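You operate a simulated robot arm through the tools that you are given. There is no shell and no other tool.

You are at the controls of a simulated robot arm. One attempt, no reset.

JOB
Put things in order on the top of the box table. At the end: the small red brush stands where the clear cup with the blue band stood; the purple bottle (marked "GREASE") stands where the small red brush stood; the clear cup with the blue band is on the brown belts carton; the green bearing block stands where the purple bottle stood; whatever was shut is shut again. Leave all else as you found it, and nothing knocked over. Set down upright: clear cup with the blue band.

The check looks at the end state, three seconds after you hand in, the way a careful person would. Anything else that was tipped, shoved, dropped, spilled or broken makes it a failure.

ROBOT AND FRAMES
A 6-joint arm with a two-finger parallel gripper, fixed in place. Base frame: the origin is at the foot of the arm, x ahead of it, y to its left, z up; the work surface is at about z = 0. Readings come in mm, rad, newtons and seconds.
With the tool pointing down near the work surface it reaches from about 160 to 420 mm from the base axis. Its first joint turns from -1.152 to 1.152 rad. Payload 1.57 kg.
The TCP is the grasp point between the finger pads, 30 mm short of the fingertips. In the tool frame z runs along the fingers and y along their closing line. The gripper opens to 80 mm. The fingers are 17 mm wide and 12 mm thick; the gripper's body (40 by 82 mm) begins 80 mm behind the TCP.
Orientation is told as [roll, pitch, yaw] about the base's x, y, z axes, in that order, counted from this pose: with the fingers straight down and closing along the base's y, the tool's x points along the base's -x, its y along +y and its z along -z.

CONTROLS
- The arm moves only by the tool jog_arm. Its argument "moves" is a list of rows, each a list of 7 numbers: the shift along the tool's x, y, z in mm, then the turn, a rotation vector about the tool's x, y, z in degrees, then the gripper command, from -1 (shut) to 1 (fully open), values between in proportion. In form: [[tx, ty, tz, ax, ay, az, hand], ...]. A call has 1 to 20 rows; each row shifts and turns the commanded pose from where the row before left it, along the tool's axes as they then stand. Each row takes 0.2 s and may step no farther than 50 mm and 0.15 rad from the row before; otherwise, or with a gripper value out of range, the whole call is refused. Where a pose cannot be reached the arm comes as near as it can. A force on the tool above 40 N (or 10 N above the force at the start of the call, whichever is more), or a blocked arm, ends the call early, and 0.2 s more pass. Each finger travels about 153 mm/s and halts on what it meets, pressing with about 38 N; the grip force reading is that of the motor and also rises with nothing between the fingers. The clock runs only during rows and for 0.2 s after the last one: add rows that do not move to give the fingers time. It gives the time, the measured TCP pose, the force on the tool (base axes), the opening and the grip force at its end, in the units of the frame above (readings bear some noise), with the torque about the TCP (base axes, N m) and any sound that the robot's microphone picked up.
- Cameras (640 x 400 px; columns grow to the right, rows downward): "scene" is fixed at [53.8, -338.1, 411.3]; the picture's right is [0.74, -0.67, 0.00], its down [-0.46, -0.51, -0.72] and it looks along [0.48, 0.54, -0.69] (base axes); focal length 214 px, centre (320, 200). "wrist" rides on the gripper at [72, -7, -122] in the tool frame; the picture's right is [0.09, 1.00, 0.00], its down [-0.84, 0.08, -0.54] and it looks along [-0.54, 0.05, 0.84] (tool axes); focal length 238 px, centre (320, 200). There is no depth. A picture from a camera that has moved, and an enlarged one, comes with that camera's place and axes in the base frame and with its lens.
- snapshot(camera): a new picture of that camera. It takes no simulated time.
- zoom(camera, box): a new picture of the part [left, top, right, bottom] of that camera's present view, enlarged. It takes no simulated time.
- sign_off(): hands the job in; it is judged then, once.

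Places have to be worked out from the pictures, the camera data and where the tool is seen. Open the gripper and draw the arm clear of the work before you hand the job in, unless the task says otherwise.

The tools are called after "Request:" by a JSON object that holds its "fn" and its "kwargs". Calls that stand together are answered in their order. jog_arm: Moves the arm, as the interface text tells. Its arguments: {"type":"object","properties":{"moves":{"type":"array","items":{"type":"array","items":{"type":"number"}}}},"required":["moves"]} The other tools are called the same way: snapshot (camera) takes a picture; zoom (camera, box) takes an enlarged picture of a part of a camera's view; sign_off () hands the job in.

At the start:

```text
clock: 0.0
position: [255.8, -21.7, 273.3]
ee_rot: [0.002, -0.001, -0.001]
wrist_force: [-0.8, 0.1, 0.7]
ft_torque: [0.02, 0.0, 0.03]
width: 80.0
grip_force: 0.1
```

scene: 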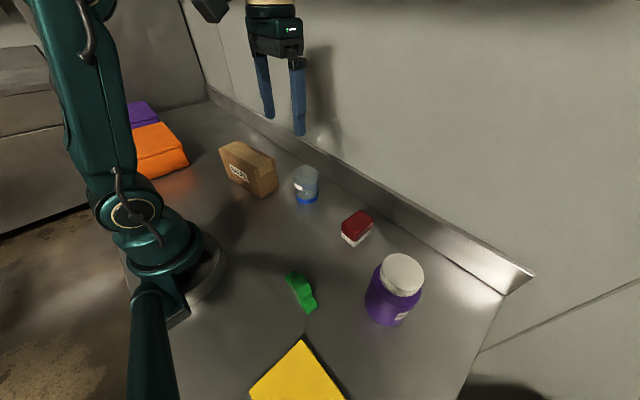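
wrist: 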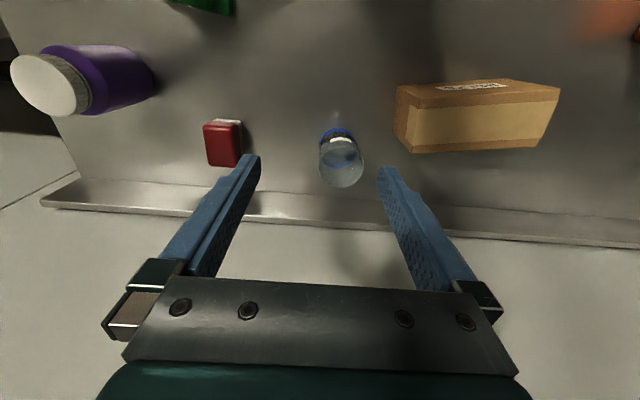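

I start by looking closely at the objects from both cameras to work out their places and sizes.

Request:
{"fn": "zoom", "kwargs": {"camera": "scene", "box": [200, 120, 440, 270]}}

Request:
{"fn": "zoom", "kwargs": {"camera": "scene", "box": [240, 220, 480, 370]}}

Request:
{"fn": "zoom", "kwargs": {"camera": "wrist", "box": [180, 60, 420, 210]}}

Request:
{"fn": "zoom", "kwargs": {"camera": "wrist", "box": [0, 0, 320, 200]}}

Request:
{"fn": "zoom", "kwargs": {"camera": "wrist", "box": [320, 0, 640, 200]}}

```text
2.67 times, centred on (320, 195) of scene
camera zoom: at [53.8, -338.1, 411.3], right [0.74, -0.67, 0.0], down [-0.46, -0.51, -0.72], along [0.48, 0.54, -0.69], focal length 572 px, centre (320, 213)
```

zoom: 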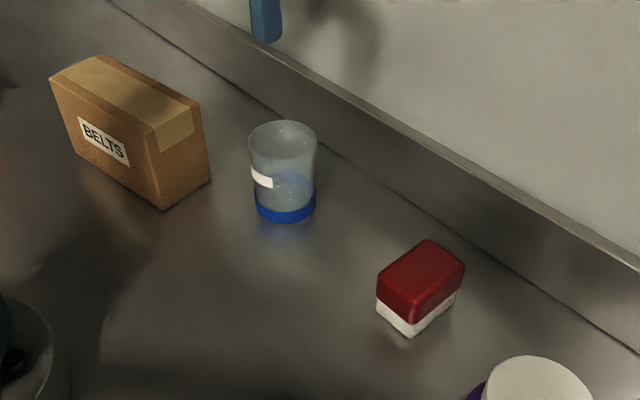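

```text
2.67 times, centred on (360, 295) of scene
camera zoom: at [53.8, -338.1, 411.3], right [0.74, -0.67, 0.0], down [-0.46, -0.51, -0.72], along [0.48, 0.54, -0.69], focal length 572 px, centre (213, -53)
```

zoom: 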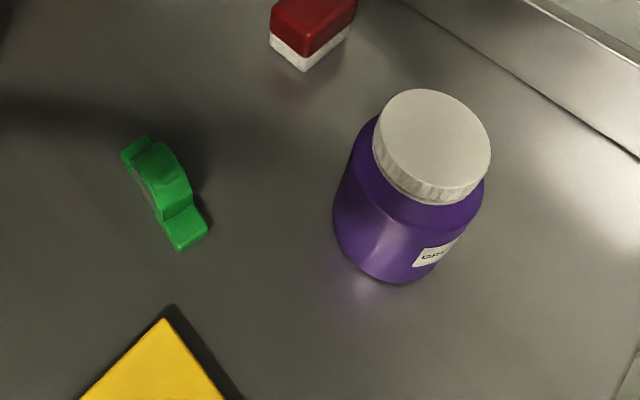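

```text
2.67 times, centred on (300, 135) of wrist
camera zoom: at [182.2, -28.3, 392.7], right [-0.09, 1.0, 0.0], down [0.84, 0.08, 0.54], along [0.54, 0.05, -0.84], focal length 636 px, centre (373, 373)
```

zoom: 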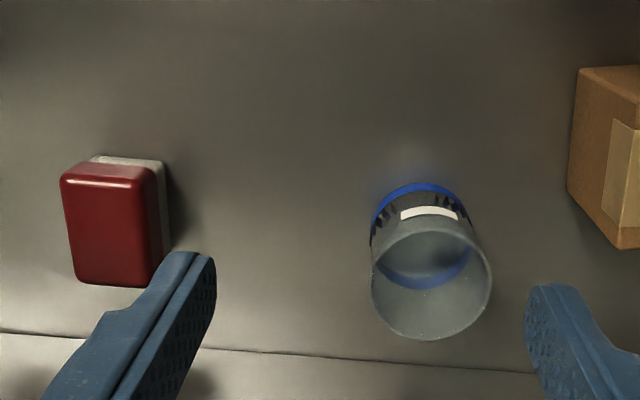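

```text
2.00 times, centred on (160, 100) of wrist
camera zoom: at [182.2, -28.3, 392.7], right [-0.09, 1.0, 0.0], down [0.84, 0.08, 0.54], along [0.54, 0.05, -0.84], focal length 477 px, centre (640, 400)
```

zoom: 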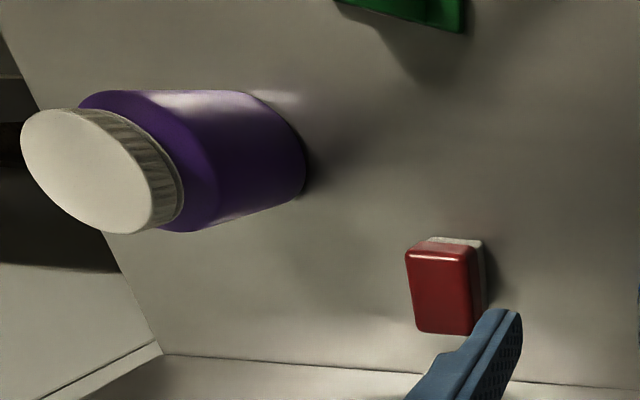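

```text
2.00 times, centred on (480, 100) of wrist
camera zoom: at [182.2, -28.3, 392.7], right [-0.09, 1.0, 0.0], down [0.84, 0.08, 0.54], along [0.54, 0.05, -0.84], focal length 477 px, centre (0, 400)
```

zoom: 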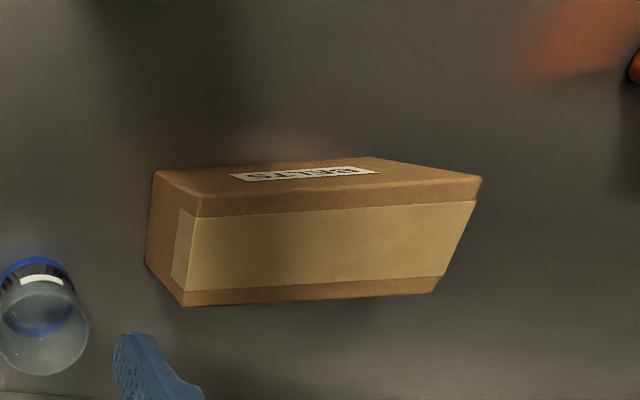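

The bottle, brush, cup, carton and block come out at roughly (245,-303), (327,-164), (320,12), (241,169) and (142,-183). I move high over the right side to look at the bottle and block more precisely.

Request:
{"fn": "jog_arm", "kwargs": {"moves": [[17.2, -45.7, 0, 0, 0, 0, 1], [17.2, -45.7, 0, 0, 0, 0, 1], [17.2, -45.7, 0, 0, 0, 0, 1], [17.2, -45.7, 0, 0, 0, 0, 1], [17.2, -45.7, 0, 0, 0, 0, 1], [0, 0, 0, 0, 0, 0, 1], [0, 0, 0, 0, 0, 0, 1]]}}

Request:
{"fn": "snapshot", "kwargs": {"camera": "wrist"}}

Request:
{"fn": "snapshot", "kwargs": {"camera": "scene"}}

```text
clock: 1.6
position: [168.5, -249.9, 269.4]
ee_rot: [0.001, -0.001, -0.002]
wrist_force: [1.2, 0.2, -0.5]
ft_torque: [0.05, -0.03, 0.01]
width: 80.1
grip_force: 0.1
```

```text
taken
camera wrist: at [94.5, -257.1, 390.7], right [-0.09, 1.0, 0.0], down [0.84, 0.08, 0.54], along [0.54, 0.05, -0.84], focal length 238 px, centre (320, 200)
```

wrist: 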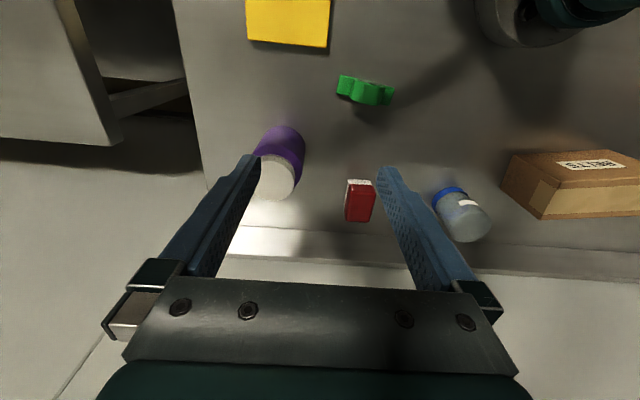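

```text
taken
```

scene: 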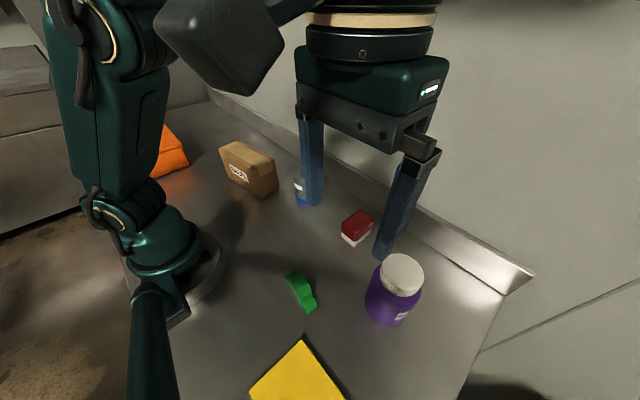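

The bottle's left finger view is partly blocked, so I zoom in on the bottle, block and brush from here.

Request:
{"fn": "zoom", "kwargs": {"camera": "wrist", "box": [220, 100, 420, 225]}}

Request:
{"fn": "zoom", "kwargs": {"camera": "wrist", "box": [230, 0, 430, 125]}}

Request:
{"fn": "zoom", "kwargs": {"camera": "wrist", "box": [420, 130, 640, 268]}}

```text
3.20 times, centred on (320, 162) of wrist
camera zoom: at [94.5, -257.1, 390.7], right [-0.09, 1.0, 0.0], down [0.84, 0.08, 0.54], along [0.54, 0.05, -0.84], focal length 763 px, centre (320, 320)
```

zoom: 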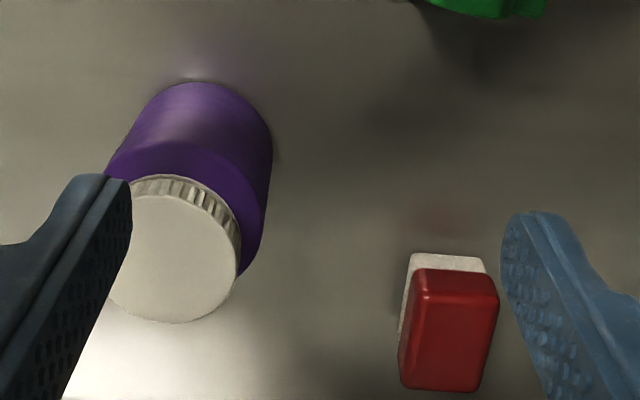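

```text
3.20 times, centred on (330, 62) of wrist
camera zoom: at [94.5, -257.1, 390.7], right [-0.09, 1.0, 0.0], down [0.84, 0.08, 0.54], along [0.54, 0.05, -0.84], focal length 763 px, centre (288, 640)
```

zoom: 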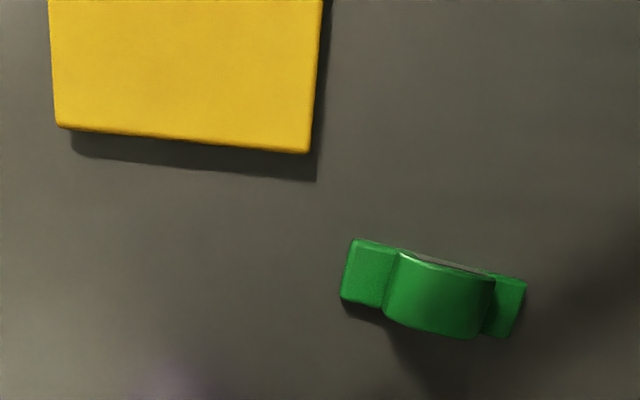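

```text
2.90 times, centred on (530, 199) of wrist
camera zoom: at [94.5, -257.1, 390.7], right [-0.09, 1.0, 0.0], down [0.84, 0.08, 0.54], along [0.54, 0.05, -0.84], focal length 691 px, centre (-289, 203)
```

zoom: 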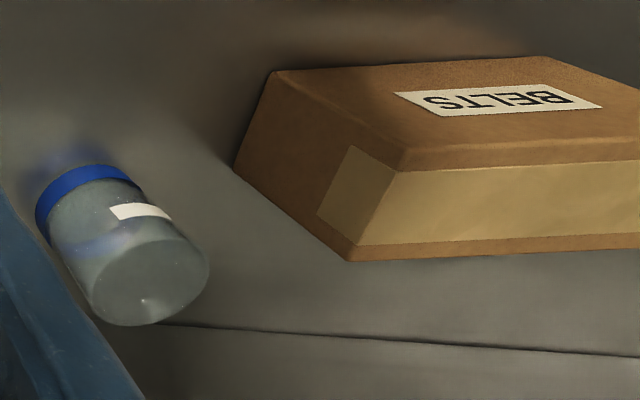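

The block is about 80 x 26 mm, centred near (143,-185) with its long side about 7° off y. I shift forward so that the bottle sits clear of the fingers in the wrist view.

Request:
{"fn": "jog_arm", "kwargs": {"moves": [[-33, -10, 0, 0, 0, 0, 1], [-33, -10, 0, 0, 0, 0, 1], [0, 0, 0, 0, 0, 0, 1], [0, 0, 0, 0, 0, 0, 1]]}}

Request:
{"fn": "zoom", "kwargs": {"camera": "wrist", "box": [200, 50, 400, 175]}}

Request:
{"fn": "snapshot", "kwargs": {"camera": "wrist"}}

Request:
{"fn": "zoom", "kwargs": {"camera": "scene", "box": [330, 230, 450, 340]}}

```text
clock: 2.6
position: [219.5, -253.9, 248.6]
ee_rot: [0.0, -0.003, -0.001]
wrist_force: [-0.1, -0.6, -0.8]
ft_torque: [0.03, 0.02, 0.01]
width: 79.9
grip_force: 0.0
out of reach, approached as far as the arm can: row 1, 2
```

```text
3.20 times, centred on (300, 112) of wrist
camera zoom: at [147.0, -260.7, 369.6], right [-0.09, 1.0, 0.0], down [0.84, 0.08, 0.54], along [0.54, 0.05, -0.84], focal length 763 px, centre (384, 480)
```

zoom: 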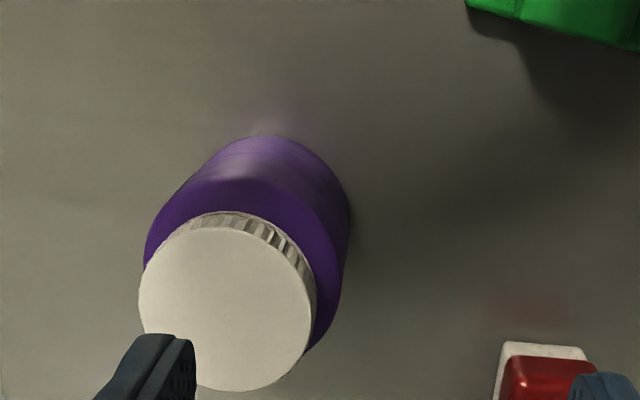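

```text
taken
camera wrist: at [147.0, -260.7, 369.6], right [-0.09, 1.0, 0.0], down [0.84, 0.08, 0.54], along [0.54, 0.05, -0.84], focal length 238 px, centre (320, 200)
```

wrist: 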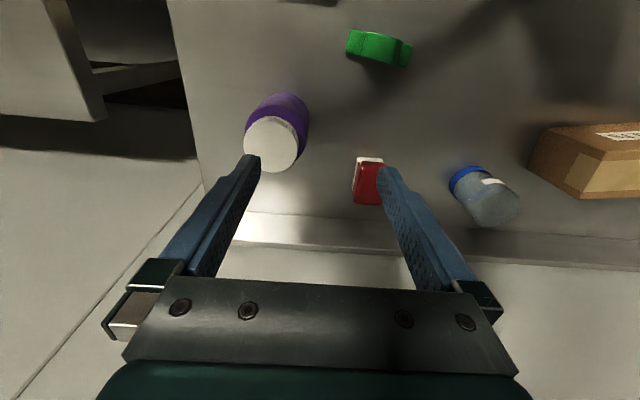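

```text
3.64 times, centred on (390, 285) of scene
camera zoom: at [53.8, -338.1, 411.3], right [0.74, -0.67, 0.0], down [-0.46, -0.51, -0.72], along [0.48, 0.54, -0.69], focal length 780 px, centre (66, -109)
```

zoom: 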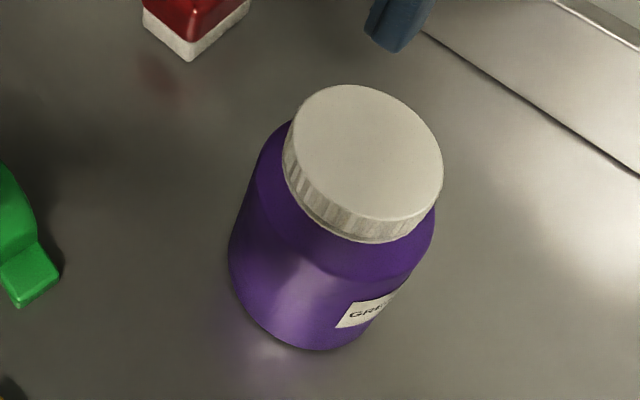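

Triangulating both views, the bottle's axis is at about (241.5,-305), lid top z≈126, lid about 59 mm, body about 73 mm. Next I go back over the cup at height to fix its place exactly.

Request:
{"fn": "jog_arm", "kwargs": {"moves": [[0, 44.3, 0, 0, 0, 0, 1], [-4, 44.3, -2, 0, 0, 0, 1], [-4, 44.3, -2, 0, 0, 0, 1], [-4, 44.3, -2, 0, 0, 0, 1], [-4, 44.3, -3, 0, 0, 0, 1], [-4, 44.3, -3, 0, 0, 0, 1], [0, 0, 0, 0, 0, 0, 1], [0, 0, 0, 0, 0, 0, 1]]}}

Request:
{"fn": "snapshot", "kwargs": {"camera": "wrist"}}

Request:
{"fn": "zoom", "kwargs": {"camera": "wrist", "box": [240, 100, 400, 200]}}

Request:
{"fn": "zoom", "kwargs": {"camera": "scene", "box": [210, 130, 330, 220]}}

```text
clock: 4.4
position: [237.9, 12.1, 262.3]
ee_rot: [0.002, -0.001, -0.001]
wrist_force: [0.2, -0.2, -0.4]
ft_torque: [0.02, 0.0, 0.01]
width: 80.2
grip_force: 0.1
```

```text
taken
camera wrist: at [164.8, 5.5, 383.2], right [-0.09, 1.0, 0.0], down [0.84, 0.08, 0.54], along [0.54, 0.05, -0.84], focal length 238 px, centre (320, 200)
```

wrist: 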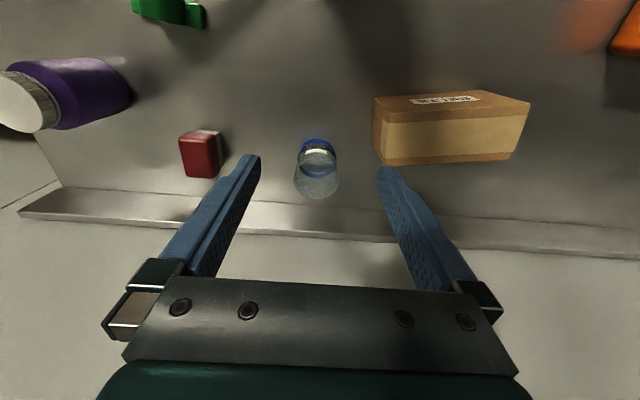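

```text
4.00 times, centred on (320, 150) of wrist
camera zoom: at [164.8, 5.5, 383.2], right [-0.09, 1.0, 0.0], down [0.84, 0.08, 0.54], along [0.54, 0.05, -0.84], focal length 953 px, centre (320, 400)
```

zoom: 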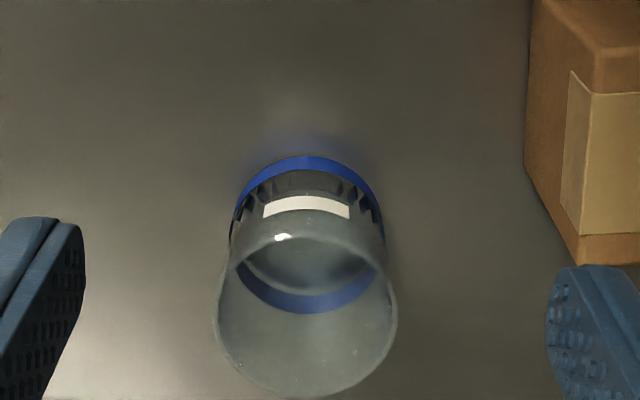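

```text
4.44 times, centred on (270, 175) of scene
camera zoom: at [53.8, -338.1, 411.3], right [0.74, -0.67, 0.0], down [-0.46, -0.51, -0.72], along [0.48, 0.54, -0.69], focal length 953 px, centre (542, 311)
```

zoom: 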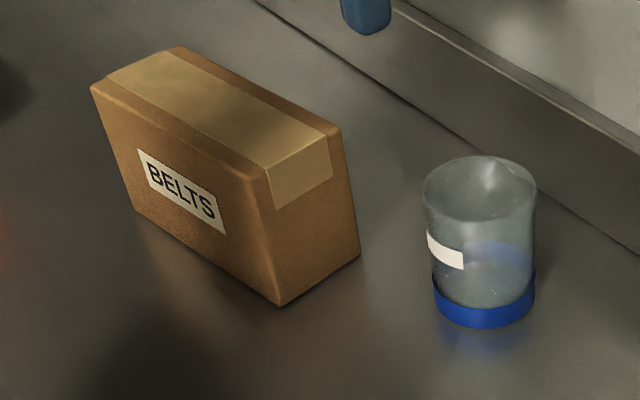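

The cup's axis comes out near (323,12), about 65 mm wide and 85 tall. I zoom on the carton to settle its top height and corners before lifting the cup.

Request:
{"fn": "zoom", "kwargs": {"camera": "wrist", "box": [360, 70, 560, 195]}}

Request:
{"fn": "zoom", "kwargs": {"camera": "wrist", "box": [120, 100, 280, 200]}}

```text
3.20 times, centred on (460, 132) of wrist
camera zoom: at [164.8, 5.5, 383.2], right [-0.09, 1.0, 0.0], down [0.84, 0.08, 0.54], along [0.54, 0.05, -0.84], focal length 763 px, centre (-128, 416)
```

zoom: 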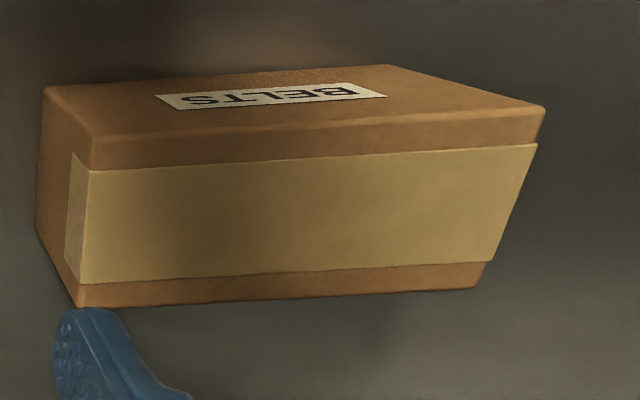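

```text
4.00 times, centred on (200, 150) of wrist
camera zoom: at [164.8, 5.5, 383.2], right [-0.09, 1.0, 0.0], down [0.84, 0.08, 0.54], along [0.54, 0.05, -0.84], focal length 953 px, centre (800, 400)
```

zoom: 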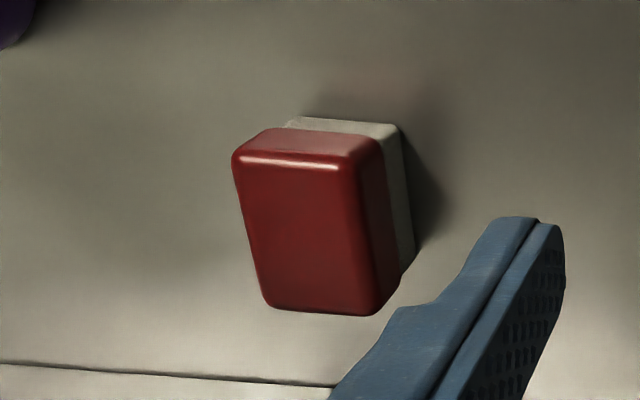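

The carton's top measures about 68 x 160 mm, turned about 8.5°, centre about (245,177), height 90–97 mm; I will find its exact height by touch. Now I move above the cup with open fingers, tips still over the rim.

Request:
{"fn": "jog_arm", "kwargs": {"moves": [[-21.3, 0, 28, 0, 0, 0, 1], [-21.3, 0, 28, 0, 0, 0, 1], [-21.3, 0, 28, 0, 0, 0, 1], [-21.3, 0, 28, 0, 0, 0, 1], [0, 0, 0, 0, 0, 0, 1], [0, 0, 0, 0, 0, 0, 1]]}}

Request:
{"fn": "snapshot", "kwargs": {"camera": "wrist"}}

Request:
{"fn": "snapshot", "kwargs": {"camera": "scene"}}

```text
clock: 5.8
position: [325.5, 11.7, 148.3]
ee_rot: [0.001, 0.0, -0.001]
wrist_force: [0.5, 0.3, -0.2]
ft_torque: [-0.07, 0.04, -0.04]
width: 80.0
grip_force: 0.1
```

```text
taken
camera wrist: at [252.3, 4.5, 270.1], right [-0.09, 1.0, 0.0], down [0.84, 0.08, 0.54], along [0.54, 0.05, -0.84], focal length 238 px, centre (320, 200)
```

wrist: 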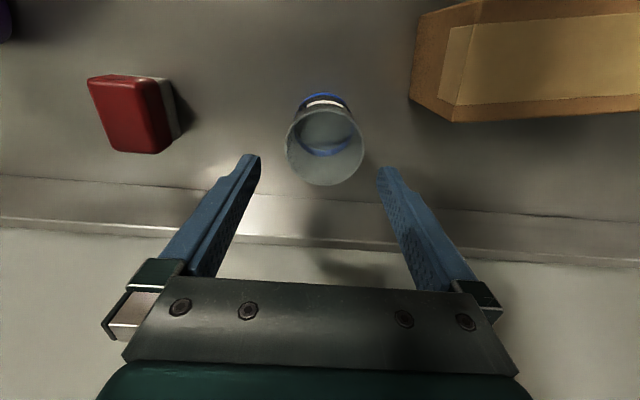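

```text
taken
```

scene: 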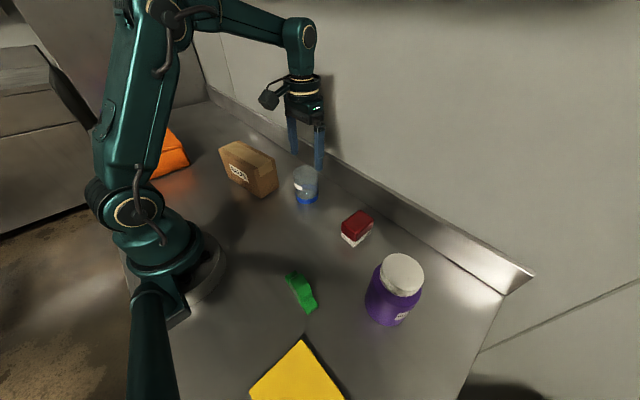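

The rim looks slightly to the right of the finger midline; I zoom to get its centre within a millimetre or two.

Request:
{"fn": "zoom", "kwargs": {"camera": "wrist", "box": [240, 80, 400, 200]}}

```text
3.33 times, centred on (320, 140) of wrist
camera zoom: at [252.3, 4.5, 270.1], right [-0.09, 1.0, 0.0], down [0.84, 0.08, 0.54], along [0.54, 0.05, -0.84], focal length 794 px, centre (320, 400)
```

zoom: 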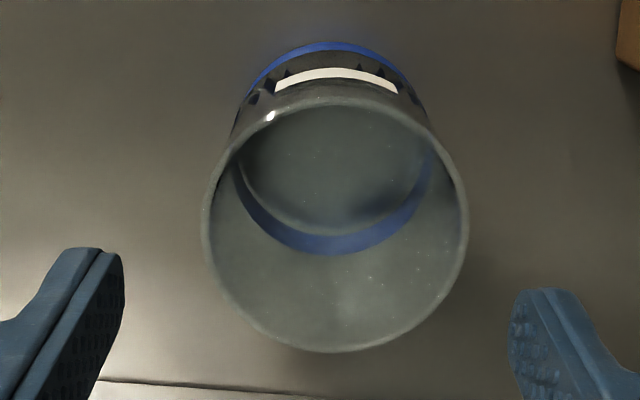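

The cup is empty and its axis is at about (322,12.5). I nudge over it and go down 100 mm so that the fingers straddle it.

Request:
{"fn": "jog_arm", "kwargs": {"moves": [[3, 1, 0, 0, 0, 0, 1], [0, 0, 20, 0, 0, 0, 1], [0, 0, 20, 0, 0, 0, 1], [0, 0, 20, 0, 0, 0, 1], [0, 0, 20, 0, 0, 0, 1], [0, 0, 20, 0, 0, 0, 1], [0, 0, 0, 0, 0, 0, 1], [0, 0, 0, 0, 0, 0, 1]]}}

Request:
{"fn": "snapshot", "kwargs": {"camera": "wrist"}}

Request:
{"fn": "zoom", "kwargs": {"camera": "scene", "box": [240, 100, 400, 220]}}

```text
clock: 7.6
position: [322.2, 13.2, 49.1]
ee_rot: [0.0, -0.004, -0.002]
wrist_force: [-0.3, 0.5, -0.4]
ft_torque: [-0.03, -0.02, 0.0]
width: 80.2
grip_force: 0.2
```

```text
taken
camera wrist: at [250.6, 6.9, 170.9], right [-0.09, 1.0, 0.0], down [0.84, 0.08, 0.54], along [0.54, 0.05, -0.84], focal length 238 px, centre (320, 200)
```

wrist: 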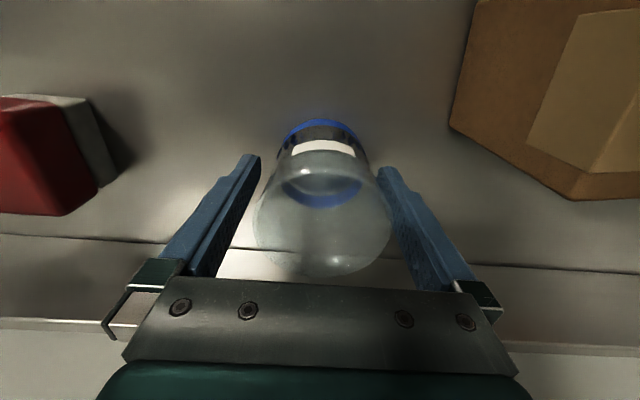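

```text
3.33 times, centred on (320, 160) of scene
camera zoom: at [53.8, -338.1, 411.3], right [0.74, -0.67, 0.0], down [-0.46, -0.51, -0.72], along [0.48, 0.54, -0.69], focal length 715 px, centre (320, 333)
```

zoom: 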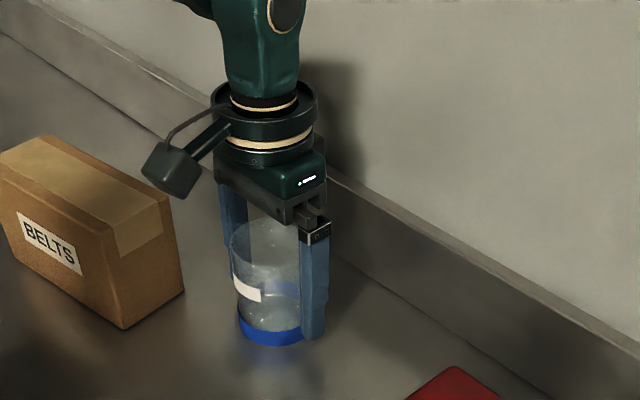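

The fingers straddle the cup, with a little more gap on the left. I shift 2 mm left (+y) and close gently to a bit under the cup's width.

Request:
{"fn": "jog_arm", "kwargs": {"moves": [[0, 2, 0, 0, 0, 0, 1], [0, 0, 0, 0, 0, 0, 0.8], [0, 0, 0, 0, 0, 0, 0.65], [0, 0, 0, 0, 0, 0, 0.5], [0, 0, 0, 0, 0, 0, 0.4], [0, 0, 0, 0, 0, 0, 0.4], [0, 0, 0, 0, 0, 0, 0.4]]}}

Request:
{"fn": "snapshot", "kwargs": {"camera": "wrist"}}

```text
clock: 9.2
position: [324.5, 15.7, 48.3]
ee_rot: [0.003, -0.003, -0.001]
wrist_force: [-0.8, 0.2, 0.3]
ft_torque: [0.01, -0.01, 0.02]
width: 64.4
grip_force: 38.1
```

```text
taken
camera wrist: at [250.8, 8.7, 170.8], right [-0.09, 1.0, 0.0], down [0.84, 0.08, 0.54], along [0.54, 0.05, -0.84], focal length 238 px, centre (320, 200)
```

wrist: 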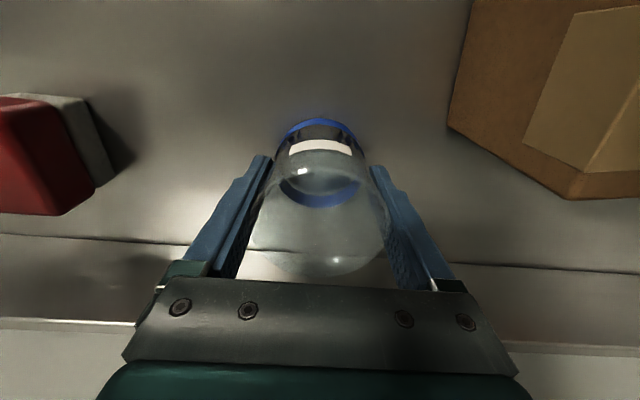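

The cup is held at 64.4 mm with 38 N, and its centre was therefore at about (322,15). I lift it slowly straight up by 120 mm.

Request:
{"fn": "jog_arm", "kwargs": {"moves": [[0, 0, -5, 0, 0, 0, 0.4], [0, 0, -10, 0, 0, 0, 0.4], [0, 0, -15, 0, 0, 0, 0.4], [0, 0, -15, 0, 0, 0, 0.4], [0, 0, -15, 0, 0, 0, 0.4], [0, 0, -15, 0, 0, 0, 0.4], [0, 0, -15, 0, 0, 0, 0.4], [0, 0, -15, 0, 0, 0, 0.4], [0, 0, -15, 0, 0, 0, 0.4], [0, 0, 0, 0, 0, 0, 0.4], [0, 0, 0, 0, 0, 0, 0.4]]}}

Request:
{"fn": "snapshot", "kwargs": {"camera": "wrist"}}

Request:
{"fn": "zoom", "kwargs": {"camera": "scene", "box": [200, 60, 400, 220]}}

```text
clock: 11.6
position: [323.4, 13.5, 167.8]
ee_rot: [0.003, -0.003, -0.002]
wrist_force: [-0.3, 0.4, 0.4]
ft_torque: [-0.03, 0.01, 0.02]
width: 64.3
grip_force: 38.5
```

```text
taken
camera wrist: at [250.3, 7.4, 289.5], right [-0.09, 1.0, 0.0], down [0.84, 0.08, 0.54], along [0.54, 0.05, -0.84], focal length 238 px, centre (320, 200)
```

wrist: 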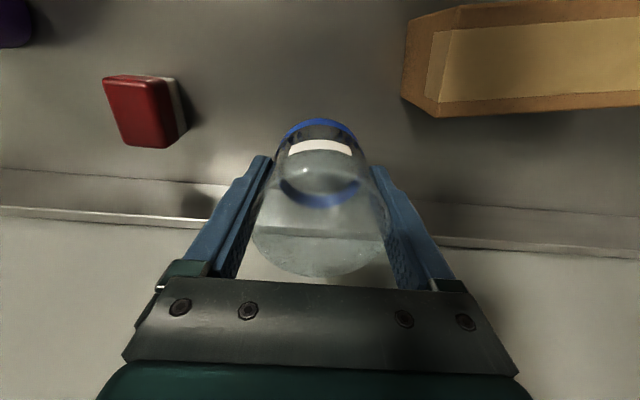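

```text
2.50 times, centred on (300, 140) of scene
camera zoom: at [53.8, -338.1, 411.3], right [0.74, -0.67, 0.0], down [-0.46, -0.51, -0.72], along [0.48, 0.54, -0.69], focal length 536 px, centre (370, 350)
```

zoom: 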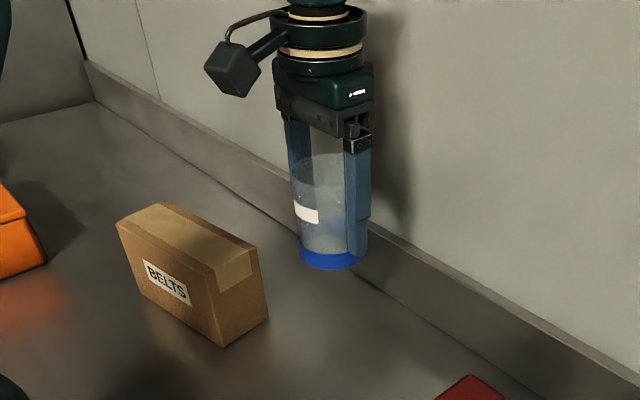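

The cup hangs upright and clear of the carton's height. I carry it gently over the carton's centre.

Request:
{"fn": "jog_arm", "kwargs": {"moves": [[6.4, 13.6, 0, 0, 0, 0, 0.4], [6.4, 13.6, 0, 0, 0, 0, 0.4], [6.4, 13.6, 0, 0, 0, 0, 0.4], [6.4, 13.6, 0, 0, 0, 0, 0.4], [6.4, 13.6, 0, 0, 0, 0, 0.4], [6.4, 13.6, 0, 0, 0, 0, 0.4], [6.4, 13.6, 0, 0, 0, 0, 0.4], [6.4, 13.6, 0, 0, 0, 0, 0.4], [6.4, 13.6, 0, 0, 0, 0, 0.4], [6.4, 13.6, 0, 0, 0, 0, 0.4], [6.4, 13.6, 0, 0, 0, 0, 0.4], [6.4, 13.6, 0, 0, 0, 0, 0.4], [0, 0, 0, 0, 0, 0, 0.4], [0, 0, 0, 0, 0, 0, 0.4], [0, 0, 0, 0, 0, 0, 0.4]]}}

Request:
{"fn": "snapshot", "kwargs": {"camera": "wrist"}}

Request:
{"fn": "zoom", "kwargs": {"camera": "scene", "box": [180, 60, 340, 220]}}

```text
clock: 14.8
position: [246.0, 178.7, 168.8]
ee_rot: [0.001, -0.003, -0.002]
wrist_force: [-0.1, -0.1, -0.6]
ft_torque: [0.02, -0.01, -0.03]
width: 64.4
grip_force: 37.6
```

```text
taken
camera wrist: at [173.9, 172.0, 291.0], right [-0.09, 1.0, 0.0], down [0.84, 0.08, 0.54], along [0.54, 0.05, -0.84], focal length 238 px, centre (320, 200)
```

wrist: 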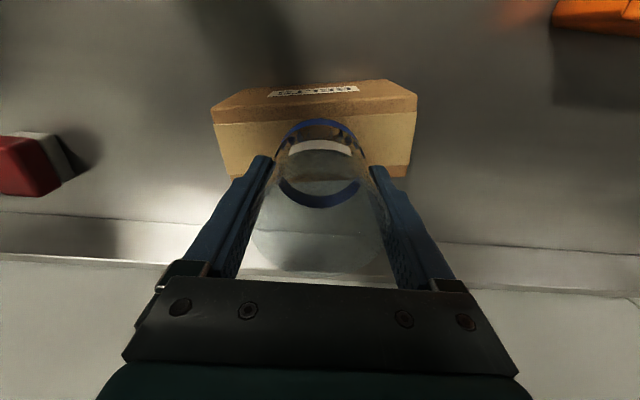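

```text
2.50 times, centred on (260, 140) of scene
camera zoom: at [53.8, -338.1, 411.3], right [0.74, -0.67, 0.0], down [-0.46, -0.51, -0.72], along [0.48, 0.54, -0.69], focal length 536 px, centre (470, 350)
```

zoom: 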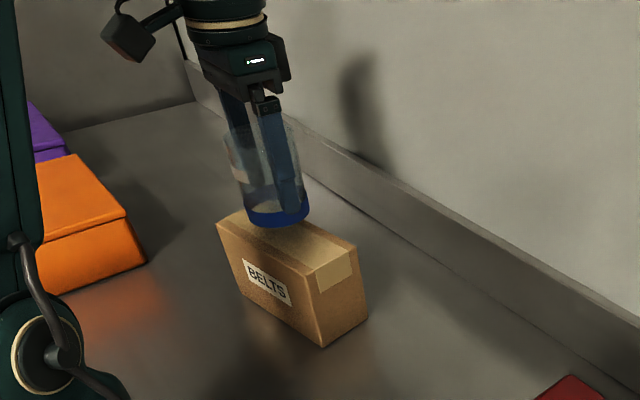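

The cup hovers over the carton. I zoom in with the wrist camera to check the top's front and back edges relative to the cup.

Request:
{"fn": "zoom", "kwargs": {"camera": "wrist", "box": [200, 70, 440, 220]}}

```text
2.67 times, centred on (320, 145) of wrist
camera zoom: at [173.9, 172.0, 291.0], right [-0.09, 1.0, 0.0], down [0.84, 0.08, 0.54], along [0.54, 0.05, -0.84], focal length 636 px, centre (320, 347)
```

zoom: 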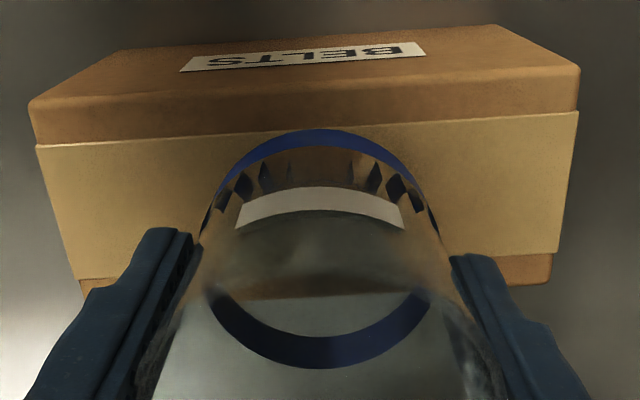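

The carton's top corners fit a height of about 93 mm, with the cup centred over it. I lower 22 mm first, then feel for contact in small steps.

Request:
{"fn": "jog_arm", "kwargs": {"moves": [[0, 0, 8, 0, 0, 0, 0.4], [0, 0, 7, 0, 0, 0, 0.4], [0, 0, 5, 0, 0, 0, 0.4], [0, 0, 2, 0, 0, 0, 0.4], [0, 0, 0, 0, 0, 0, 0.4], [0, 0, 0, 0, 0, 0, 0.4]]}}

Request:
{"fn": "zoom", "kwargs": {"camera": "scene", "box": [210, 100, 310, 210]}}

```text
clock: 16.2
position: [247.8, 178.4, 147.8]
ee_rot: [0.001, -0.006, -0.001]
wrist_force: [-3.0, -5.4, 33.1]
ft_torque: [-0.15, -0.08, -0.04]
width: 64.2
grip_force: 38.1
```

```text
3.64 times, centred on (260, 155) of scene
camera zoom: at [53.8, -338.1, 411.2], right [0.74, -0.67, 0.0], down [-0.46, -0.51, -0.72], along [0.48, 0.54, -0.69], focal length 780 px, centre (538, 364)
```

zoom: 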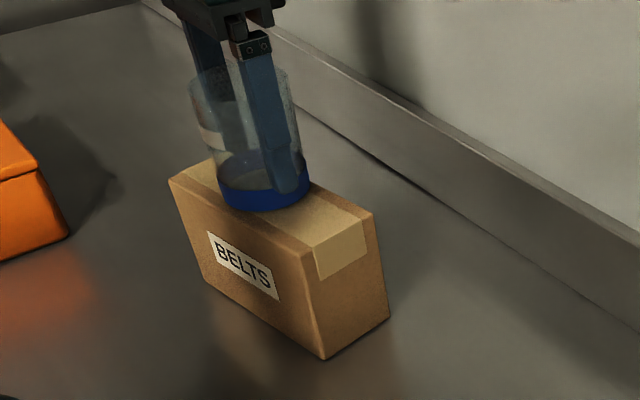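

The cup already touches (33 N at TCP z 147.8, so the carton is about 98 mm high). I back off by a millimetre to relieve the press.

Request:
{"fn": "jog_arm", "kwargs": {"moves": [[0, 0, -1, 0, 0, 0, 0.4], [0, 0, 0, 0, 0, 0, 0.4]]}}

```text
clock: 16.8
position: [246.9, 179.3, 148.5]
ee_rot: [0.001, -0.004, -0.002]
wrist_force: [3.6, -3.2, 18.2]
ft_torque: [-0.08, -0.45, -0.03]
width: 64.1
grip_force: 37.6
```

Force fell to 18 N, about 15 N per mm, so one more millimetre should leave only light contact.

Request:
{"fn": "jog_arm", "kwargs": {"moves": [[0, 0, -1, 0, 0, 0, 0.4], [0, 0, 0, 0, 0, 0, 0.4]]}}

```text
clock: 17.4
position: [246.9, 179.2, 148.6]
ee_rot: [0.001, -0.001, -0.003]
wrist_force: [2.0, 1.7, 5.3]
ft_torque: [0.08, -0.26, 0.02]
width: 64.1
grip_force: 37.9
```

Only about 5 N of contact remains, so the cup is standing on the carton. I lift 0.3 mm more and open the fingers gradually.

Request:
{"fn": "jog_arm", "kwargs": {"moves": [[0, 0, -0.3, 0, 0, 0, 0.4], [0, 0, 0, 0, 0, 0, 0.55], [0, 0, 0, 0, 0, 0, 0.62], [0, 0, 0, 0, 0, 0, 0.7], [0, 0, 0, 0, 0, 0, 0.85], [0, 0, 0, 0, 0, 0, 1], [0, 0, 0, 0, 0, 0, 1]]}}

Request:
{"fn": "snapshot", "kwargs": {"camera": "wrist"}}

Request:
{"fn": "zoom", "kwargs": {"camera": "scene", "box": [210, 100, 310, 210]}}

```text
clock: 19.0
position: [245.7, 178.2, 148.8]
ee_rot: [0.001, -0.003, -0.002]
wrist_force: [-1.3, 0.0, 0.2]
ft_torque: [0.01, 0.04, 0.03]
width: 79.8
grip_force: 0.1
```

```text
taken
camera wrist: at [173.7, 171.9, 270.2], right [-0.09, 1.0, 0.0], down [0.84, 0.08, 0.54], along [0.54, 0.05, -0.84], focal length 238 px, centre (320, 200)
```

wrist: 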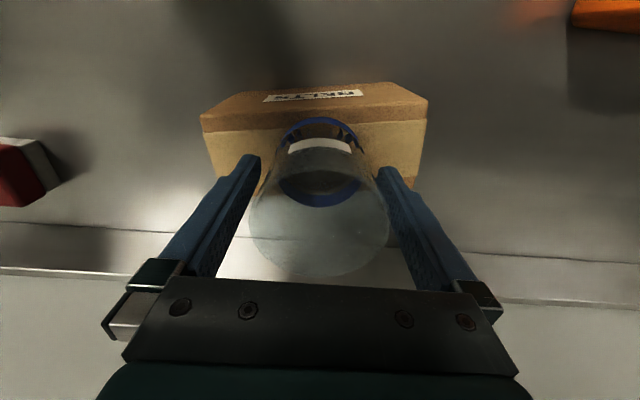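

```text
3.64 times, centred on (260, 155) of scene
camera zoom: at [53.8, -338.1, 411.3], right [0.74, -0.67, 0.0], down [-0.46, -0.51, -0.72], along [0.48, 0.54, -0.69], focal length 780 px, centre (538, 364)
```

zoom: 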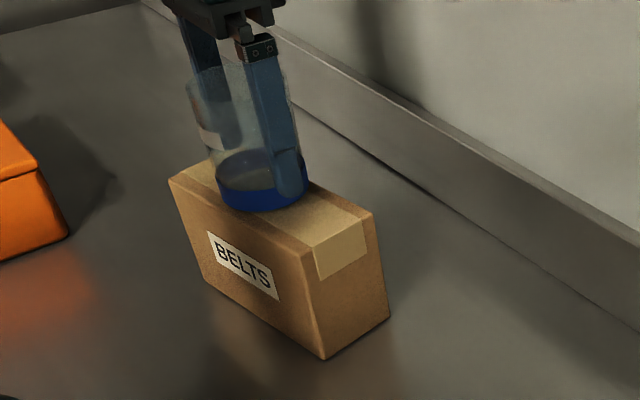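

The cup stands upright on the carton with the fingers free of it. I raise straight up 90 mm.

Request:
{"fn": "jog_arm", "kwargs": {"moves": [[0, 1, -5, 0, 0, 0, 1], [0, 0, -15, 0, 0, 0, 1], [0, 0, -20, 0, 0, 0, 1], [0, 0, -25, 0, 0, 0, 1], [0, 0, -25, 0, 0, 0, 1], [0, 0, 0, 0, 0, 0, 1]]}}

Request:
{"fn": "zoom", "kwargs": {"camera": "scene", "box": [200, 60, 320, 210]}}

Request:
{"fn": "snapshot", "kwargs": {"camera": "wrist"}}

```text
clock: 20.4
position: [246.0, 177.4, 239.4]
ee_rot: [0.002, -0.002, -0.001]
wrist_force: [0.5, 1.2, 0.5]
ft_torque: [0.01, 0.02, 0.03]
width: 79.9
grip_force: 0.0
```

```text
2.67 times, centred on (260, 135) of scene
camera zoom: at [53.8, -338.1, 411.3], right [0.74, -0.67, 0.0], down [-0.46, -0.51, -0.72], along [0.48, 0.54, -0.69], focal length 572 px, centre (480, 373)
```

zoom: 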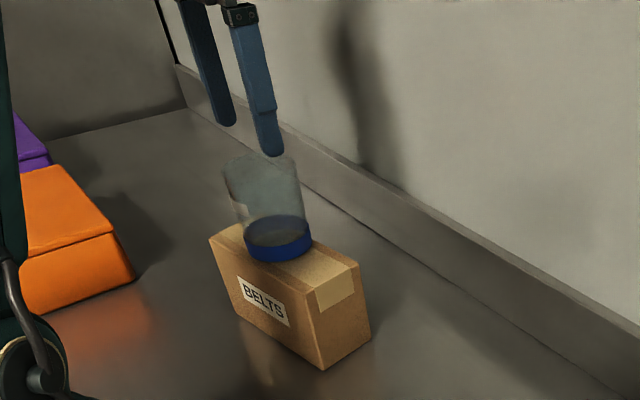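

```text
taken
camera wrist: at [172.6, 172.2, 361.6], right [-0.09, 1.0, 0.0], down [0.84, 0.08, 0.54], along [0.54, 0.05, -0.84], focal length 238 px, centre (320, 200)
```

wrist: 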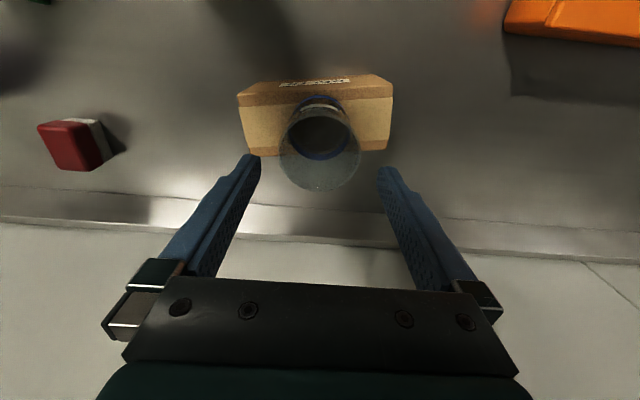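

The cup stands squarely on the carton. Now I go above the red brush, keeping height while passing the cup.

Request:
{"fn": "jog_arm", "kwargs": {"moves": [[-10, -45, 0, 0, 0, 0, 1], [-10, -45, 0, 0, 0, 0, 1], [-10, -45, 0, 0, 0, 0, 1], [-10, -45, 0, 0, 0, 0, 1], [-10.2, -40.8, 22, 0, 0, 0, 1], [-10.2, -40.8, 22, 0, 0, 0, 1], [-10.2, -40.8, 22, 0, 0, 0, 1], [-10.2, -40.8, 22, 0, 0, 0, 1], [0, 0, 0, 0, 0, 0, 1], [0, 0, 0, 0, 0, 0, 1], [0, 0, 0, 0, 0, 0, 1]]}}

Request:
{"fn": "snapshot", "kwargs": {"camera": "wrist"}}

Request:
{"fn": "zoom", "kwargs": {"camera": "wrist", "box": [240, 60, 400, 180]}}

Request:
{"fn": "snapshot", "kwargs": {"camera": "scene"}}

```text
clock: 22.8
position: [326.2, -162.9, 151.1]
ee_rot: [0.001, -0.001, -0.002]
wrist_force: [-0.2, -0.1, -0.4]
ft_torque: [0.0, -0.02, -0.01]
width: 80.1
grip_force: 0.1
```

```text
taken
camera wrist: at [253.4, -169.7, 272.9], right [-0.09, 1.0, 0.0], down [0.84, 0.08, 0.54], along [0.54, 0.05, -0.84], focal length 238 px, centre (320, 200)
```

wrist: 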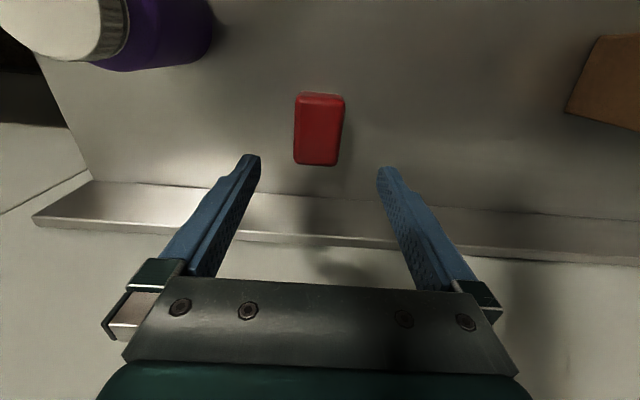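

```text
3.33 times, centred on (320, 120) of wrist
camera zoom: at [253.4, -169.7, 272.9], right [-0.09, 1.0, 0.0], down [0.84, 0.08, 0.54], along [0.54, 0.05, -0.84], focal length 794 px, centre (320, 467)
```

zoom: 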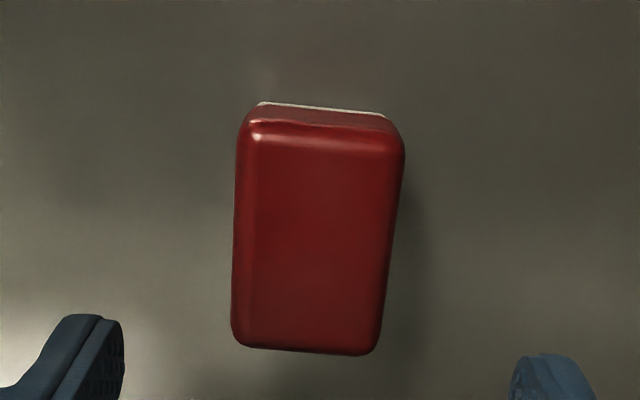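

```text
taken
```

scene: 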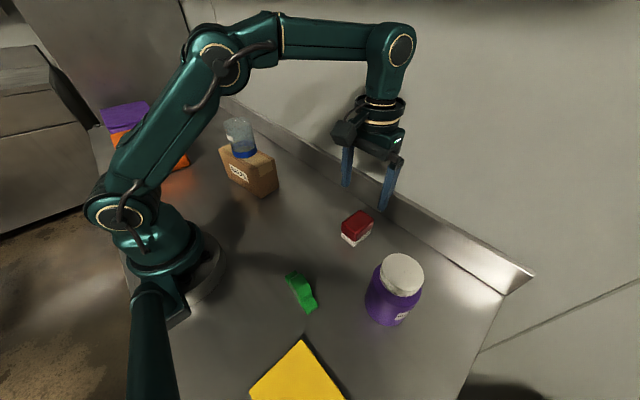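

The brush's top spans x 297–359 and y −187…−142, centre about (328,-164), square to the axes. I descend around it to TCP z≈37.

Request:
{"fn": "jog_arm", "kwargs": {"moves": [[-1.5, -1, 0, 0, 0, 0, 1], [0, 0, 25, 0, 0, 0, 1], [0, 0, 25, 0, 0, 0, 1], [0, 0, 25, 0, 0, 0, 1], [0, 0, 20, 0, 0, 0, 1], [0, 0, 12, 0, 0, 0, 1], [0, 0, 6, 0, 0, 0, 1], [0, 0, 0, 0, 0, 0, 1], [0, 0, 0, 0, 0, 0, 1]]}}

Request:
{"fn": "snapshot", "kwargs": {"camera": "wrist"}}

Request:
{"fn": "zoom", "kwargs": {"camera": "scene", "box": [290, 150, 430, 260]}}

```text
clock: 24.8
position: [327.4, -165.1, 38.0]
ee_rot: [0.003, -0.003, -0.004]
wrist_force: [0.1, 0.4, -0.1]
ft_torque: [-0.03, 0.01, 0.03]
width: 80.2
grip_force: 0.0
```

```text
taken
camera wrist: at [254.4, -172.1, 159.2], right [-0.09, 1.0, 0.0], down [0.84, 0.08, 0.54], along [0.54, 0.05, -0.84], focal length 238 px, centre (320, 200)
```

wrist: 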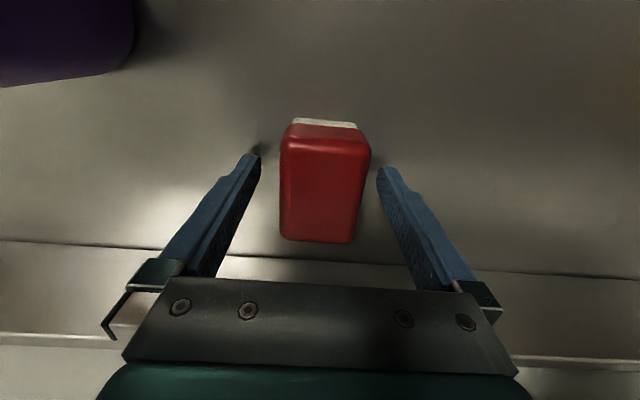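

```text
3.64 times, centred on (360, 205) of scene
camera zoom: at [53.8, -338.1, 411.3], right [0.74, -0.67, 0.0], down [-0.46, -0.51, -0.72], along [0.48, 0.54, -0.69], focal length 780 px, centre (174, 182)
```

zoom: 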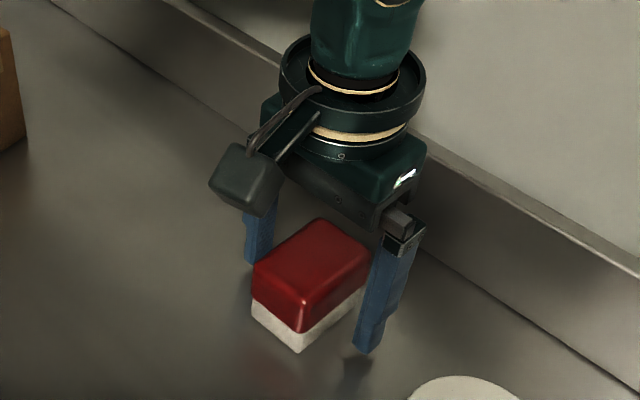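

The brush sits between the fingers, about 2 mm to +y of the midline. I shift 1.5 mm and close on it gradually.

Request:
{"fn": "jog_arm", "kwargs": {"moves": [[0, 1.5, 0, 0, 0, 0, 1], [0, 0, 0, 0, 0, 0, 0.6], [0, 0, 0, 0, 0, 0, 0.3], [0, 0, 0, 0, 0, 0, 0.1], [0, 0, 0, 0, 0, 0, -0.1], [0, 0, 0, 0, 0, 0, -0.2], [0, 0, 0, 0, 0, 0, -0.2]]}}

Request:
{"fn": "snapshot", "kwargs": {"camera": "wrist"}}

```text
clock: 26.4
position: [328.1, -165.5, 37.8]
ee_rot: [0.001, -0.003, -0.001]
wrist_force: [0.1, 0.1, 1.4]
ft_torque: [-0.03, -0.03, 0.01]
width: 45.3
grip_force: 38.4
```

```text
taken
camera wrist: at [254.7, -170.8, 159.4], right [-0.09, 1.0, 0.0], down [0.84, 0.08, 0.54], along [0.54, 0.05, -0.84], focal length 238 px, centre (320, 200)
```

wrist: 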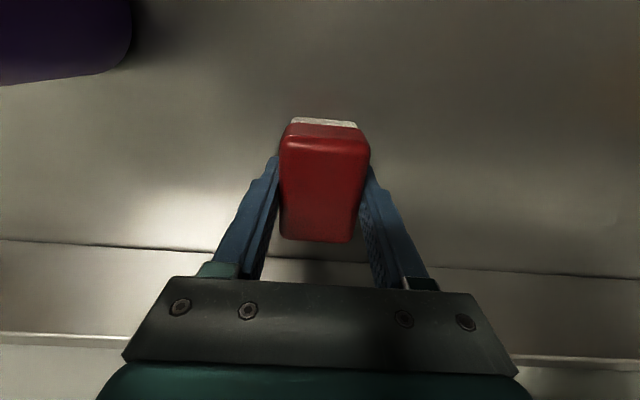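

The brush is held (45 mm wide), its centre was at about (328,-164). I lift 40 mm and carry it over to the cup's old place (322,15).

Request:
{"fn": "jog_arm", "kwargs": {"moves": [[0, 0, -5, 0, 0, 0, -0.2], [0, 0, -15, 0, 0, 0, -0.2], [0, 0, -20, 0, 0, 0, -0.2], [0.6, 20, 0, 0, 0, 0, -0.2], [0.6, 20, 0, 0, 0, 0, -0.2], [0.6, 20, 0, 0, 0, 0, -0.2], [0.6, 20, 0, 0, 0, 0, -0.2], [0.7, 20, 0, 0, 0, 0, -0.2], [0.7, 20, 0, 0, 0, 0, -0.2], [0.7, 20, 0, 0, 0, 0, -0.2], [0.7, 20, 0, 0, 0, 0, -0.2], [0.7, 19, 0, 0, 0, 0, -0.2], [0, 0, 0, 0, 0, 0, -0.2], [0, 0, 0, 0, 0, 0, -0.2], [0, 0, 0, 0, 0, 0, -0.2]]}}

Request:
{"fn": "snapshot", "kwargs": {"camera": "scene"}}

Request:
{"fn": "snapshot", "kwargs": {"camera": "wrist"}}

```text
clock: 29.6
position: [324.0, 16.3, 77.9]
ee_rot: [0.002, -0.001, -0.002]
wrist_force: [-0.4, -0.9, -0.5]
ft_torque: [-0.02, 0.01, -0.02]
width: 45.3
grip_force: 38.3
```

```text
taken
```

scene: 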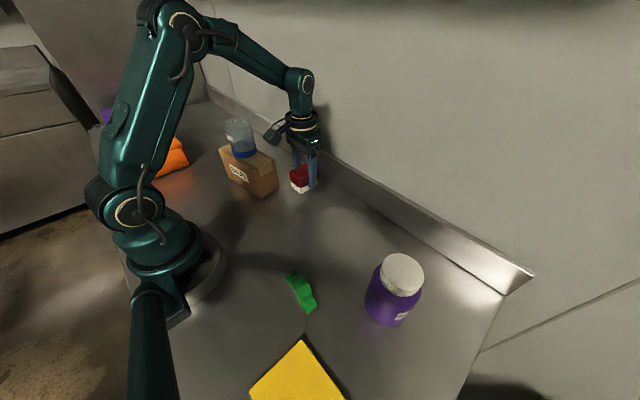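

```text
taken
camera wrist: at [250.9, 10.5, 199.9], right [-0.09, 1.0, 0.0], down [0.84, 0.08, 0.54], along [0.54, 0.05, -0.84], focal length 238 px, centre (320, 200)
```

wrist: 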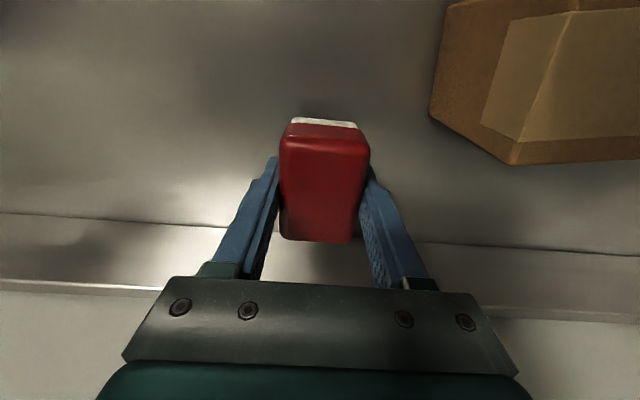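

The brush is over the spot where the cup stood (camera readings differ from the cup grasp by about −1.5 mm in y). I correct that and lower to just above the table.

Request:
{"fn": "jog_arm", "kwargs": {"moves": [[0, -1.5, 0, 0, 0, 0, -0.2], [0, 0, 15, 0, 0, 0, -0.2], [0, 0, 12, 0, 0, 0, -0.2], [0, 0, 8, 0, 0, 0, -0.2], [0, 0, 3, 0, 0, 0, -0.2], [0, 0, 0, 0, 0, 0, -0.2], [0, 0, 0, 0, 0, 0, -0.2]]}}

```text
clock: 31.2
position: [322.5, 14.8, 40.2]
ee_rot: [0.002, -0.002, -0.001]
wrist_force: [0.2, 0.6, -0.2]
ft_torque: [0.02, -0.03, 0.01]
width: 45.4
grip_force: 38.0
```

No contact yet at z 40.2. I go down in half-millimetre rows to feel the table.

Request:
{"fn": "jog_arm", "kwargs": {"moves": [[0, 0, 1, 0, 0, 0, -0.2], [0, 0, 0, 0, 0, 0, -0.2]]}}

Request:
{"fn": "jog_arm", "kwargs": {"moves": [[0, 0, 0.5, 0, 0, 0, -0.2], [0, 0, 0, 0, 0, 0, -0.2]]}}

```text
clock: 31.8
position: [323.1, 15.4, 38.9]
ee_rot: [0.002, -0.003, -0.003]
wrist_force: [-0.4, -0.2, -1.2]
ft_torque: [0.03, 0.01, 0.01]
width: 45.4
grip_force: 37.8
```

```text
clock: 32.4
position: [323.7, 13.7, 39.1]
ee_rot: [0.002, -0.002, -0.004]
wrist_force: [-0.4, 0.1, -0.9]
ft_torque: [0.0, 0.01, -0.01]
width: 45.2
grip_force: 38.6
```

Still no contact force; half a millimetre more should bring it to the table.

Request:
{"fn": "jog_arm", "kwargs": {"moves": [[0, 0, 0.5, 0, 0, 0, -0.2], [0, 0, 0, 0, 0, 0, -0.2]]}}

Request:
{"fn": "jog_arm", "kwargs": {"moves": [[0, 0, 0.4, 0, 0, 0, -0.2], [0, 0, 0, 0, 0, 0, -0.2]]}}

```text
clock: 33.0
position: [323.3, 15.2, 38.5]
ee_rot: [0.002, 0.0, -0.002]
wrist_force: [0.7, -0.2, -1.1]
ft_torque: [0.03, 0.01, 0.0]
width: 45.0
grip_force: 37.7
```

```text
clock: 33.6
position: [322.6, 14.6, 37.5]
ee_rot: [0.002, -0.002, -0.002]
wrist_force: [-0.1, 1.3, -0.7]
ft_torque: [-0.04, 0.01, 0.0]
width: 45.3
grip_force: 37.3
```

Request:
{"fn": "zoom", "kwargs": {"camera": "scene", "box": [270, 150, 340, 210]}}

Request:
{"fn": "jog_arm", "kwargs": {"moves": [[0, 0, 0.5, 0, 0, 0, -0.2], [0, 0, 0, 0, 0, 0, -0.2]]}}

```text
6.67 times, centred on (305, 180) of scene
camera zoom: at [53.8, -338.1, 411.3], right [0.74, -0.67, 0.0], down [-0.46, -0.51, -0.72], along [0.48, 0.54, -0.69], focal length 1430 px, centre (420, 333)
```

zoom: 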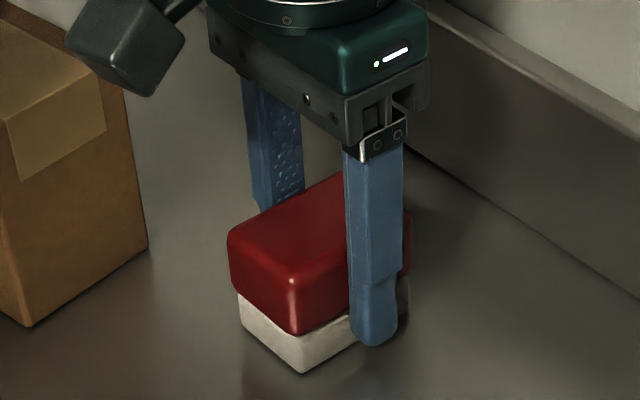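

```text
clock: 34.2
position: [323.6, 14.4, 38.0]
ee_rot: [0.002, -0.001, -0.002]
wrist_force: [-1.2, 2.0, 4.1]
ft_torque: [-0.03, 0.03, -0.01]
width: 45.2
grip_force: 37.8
```

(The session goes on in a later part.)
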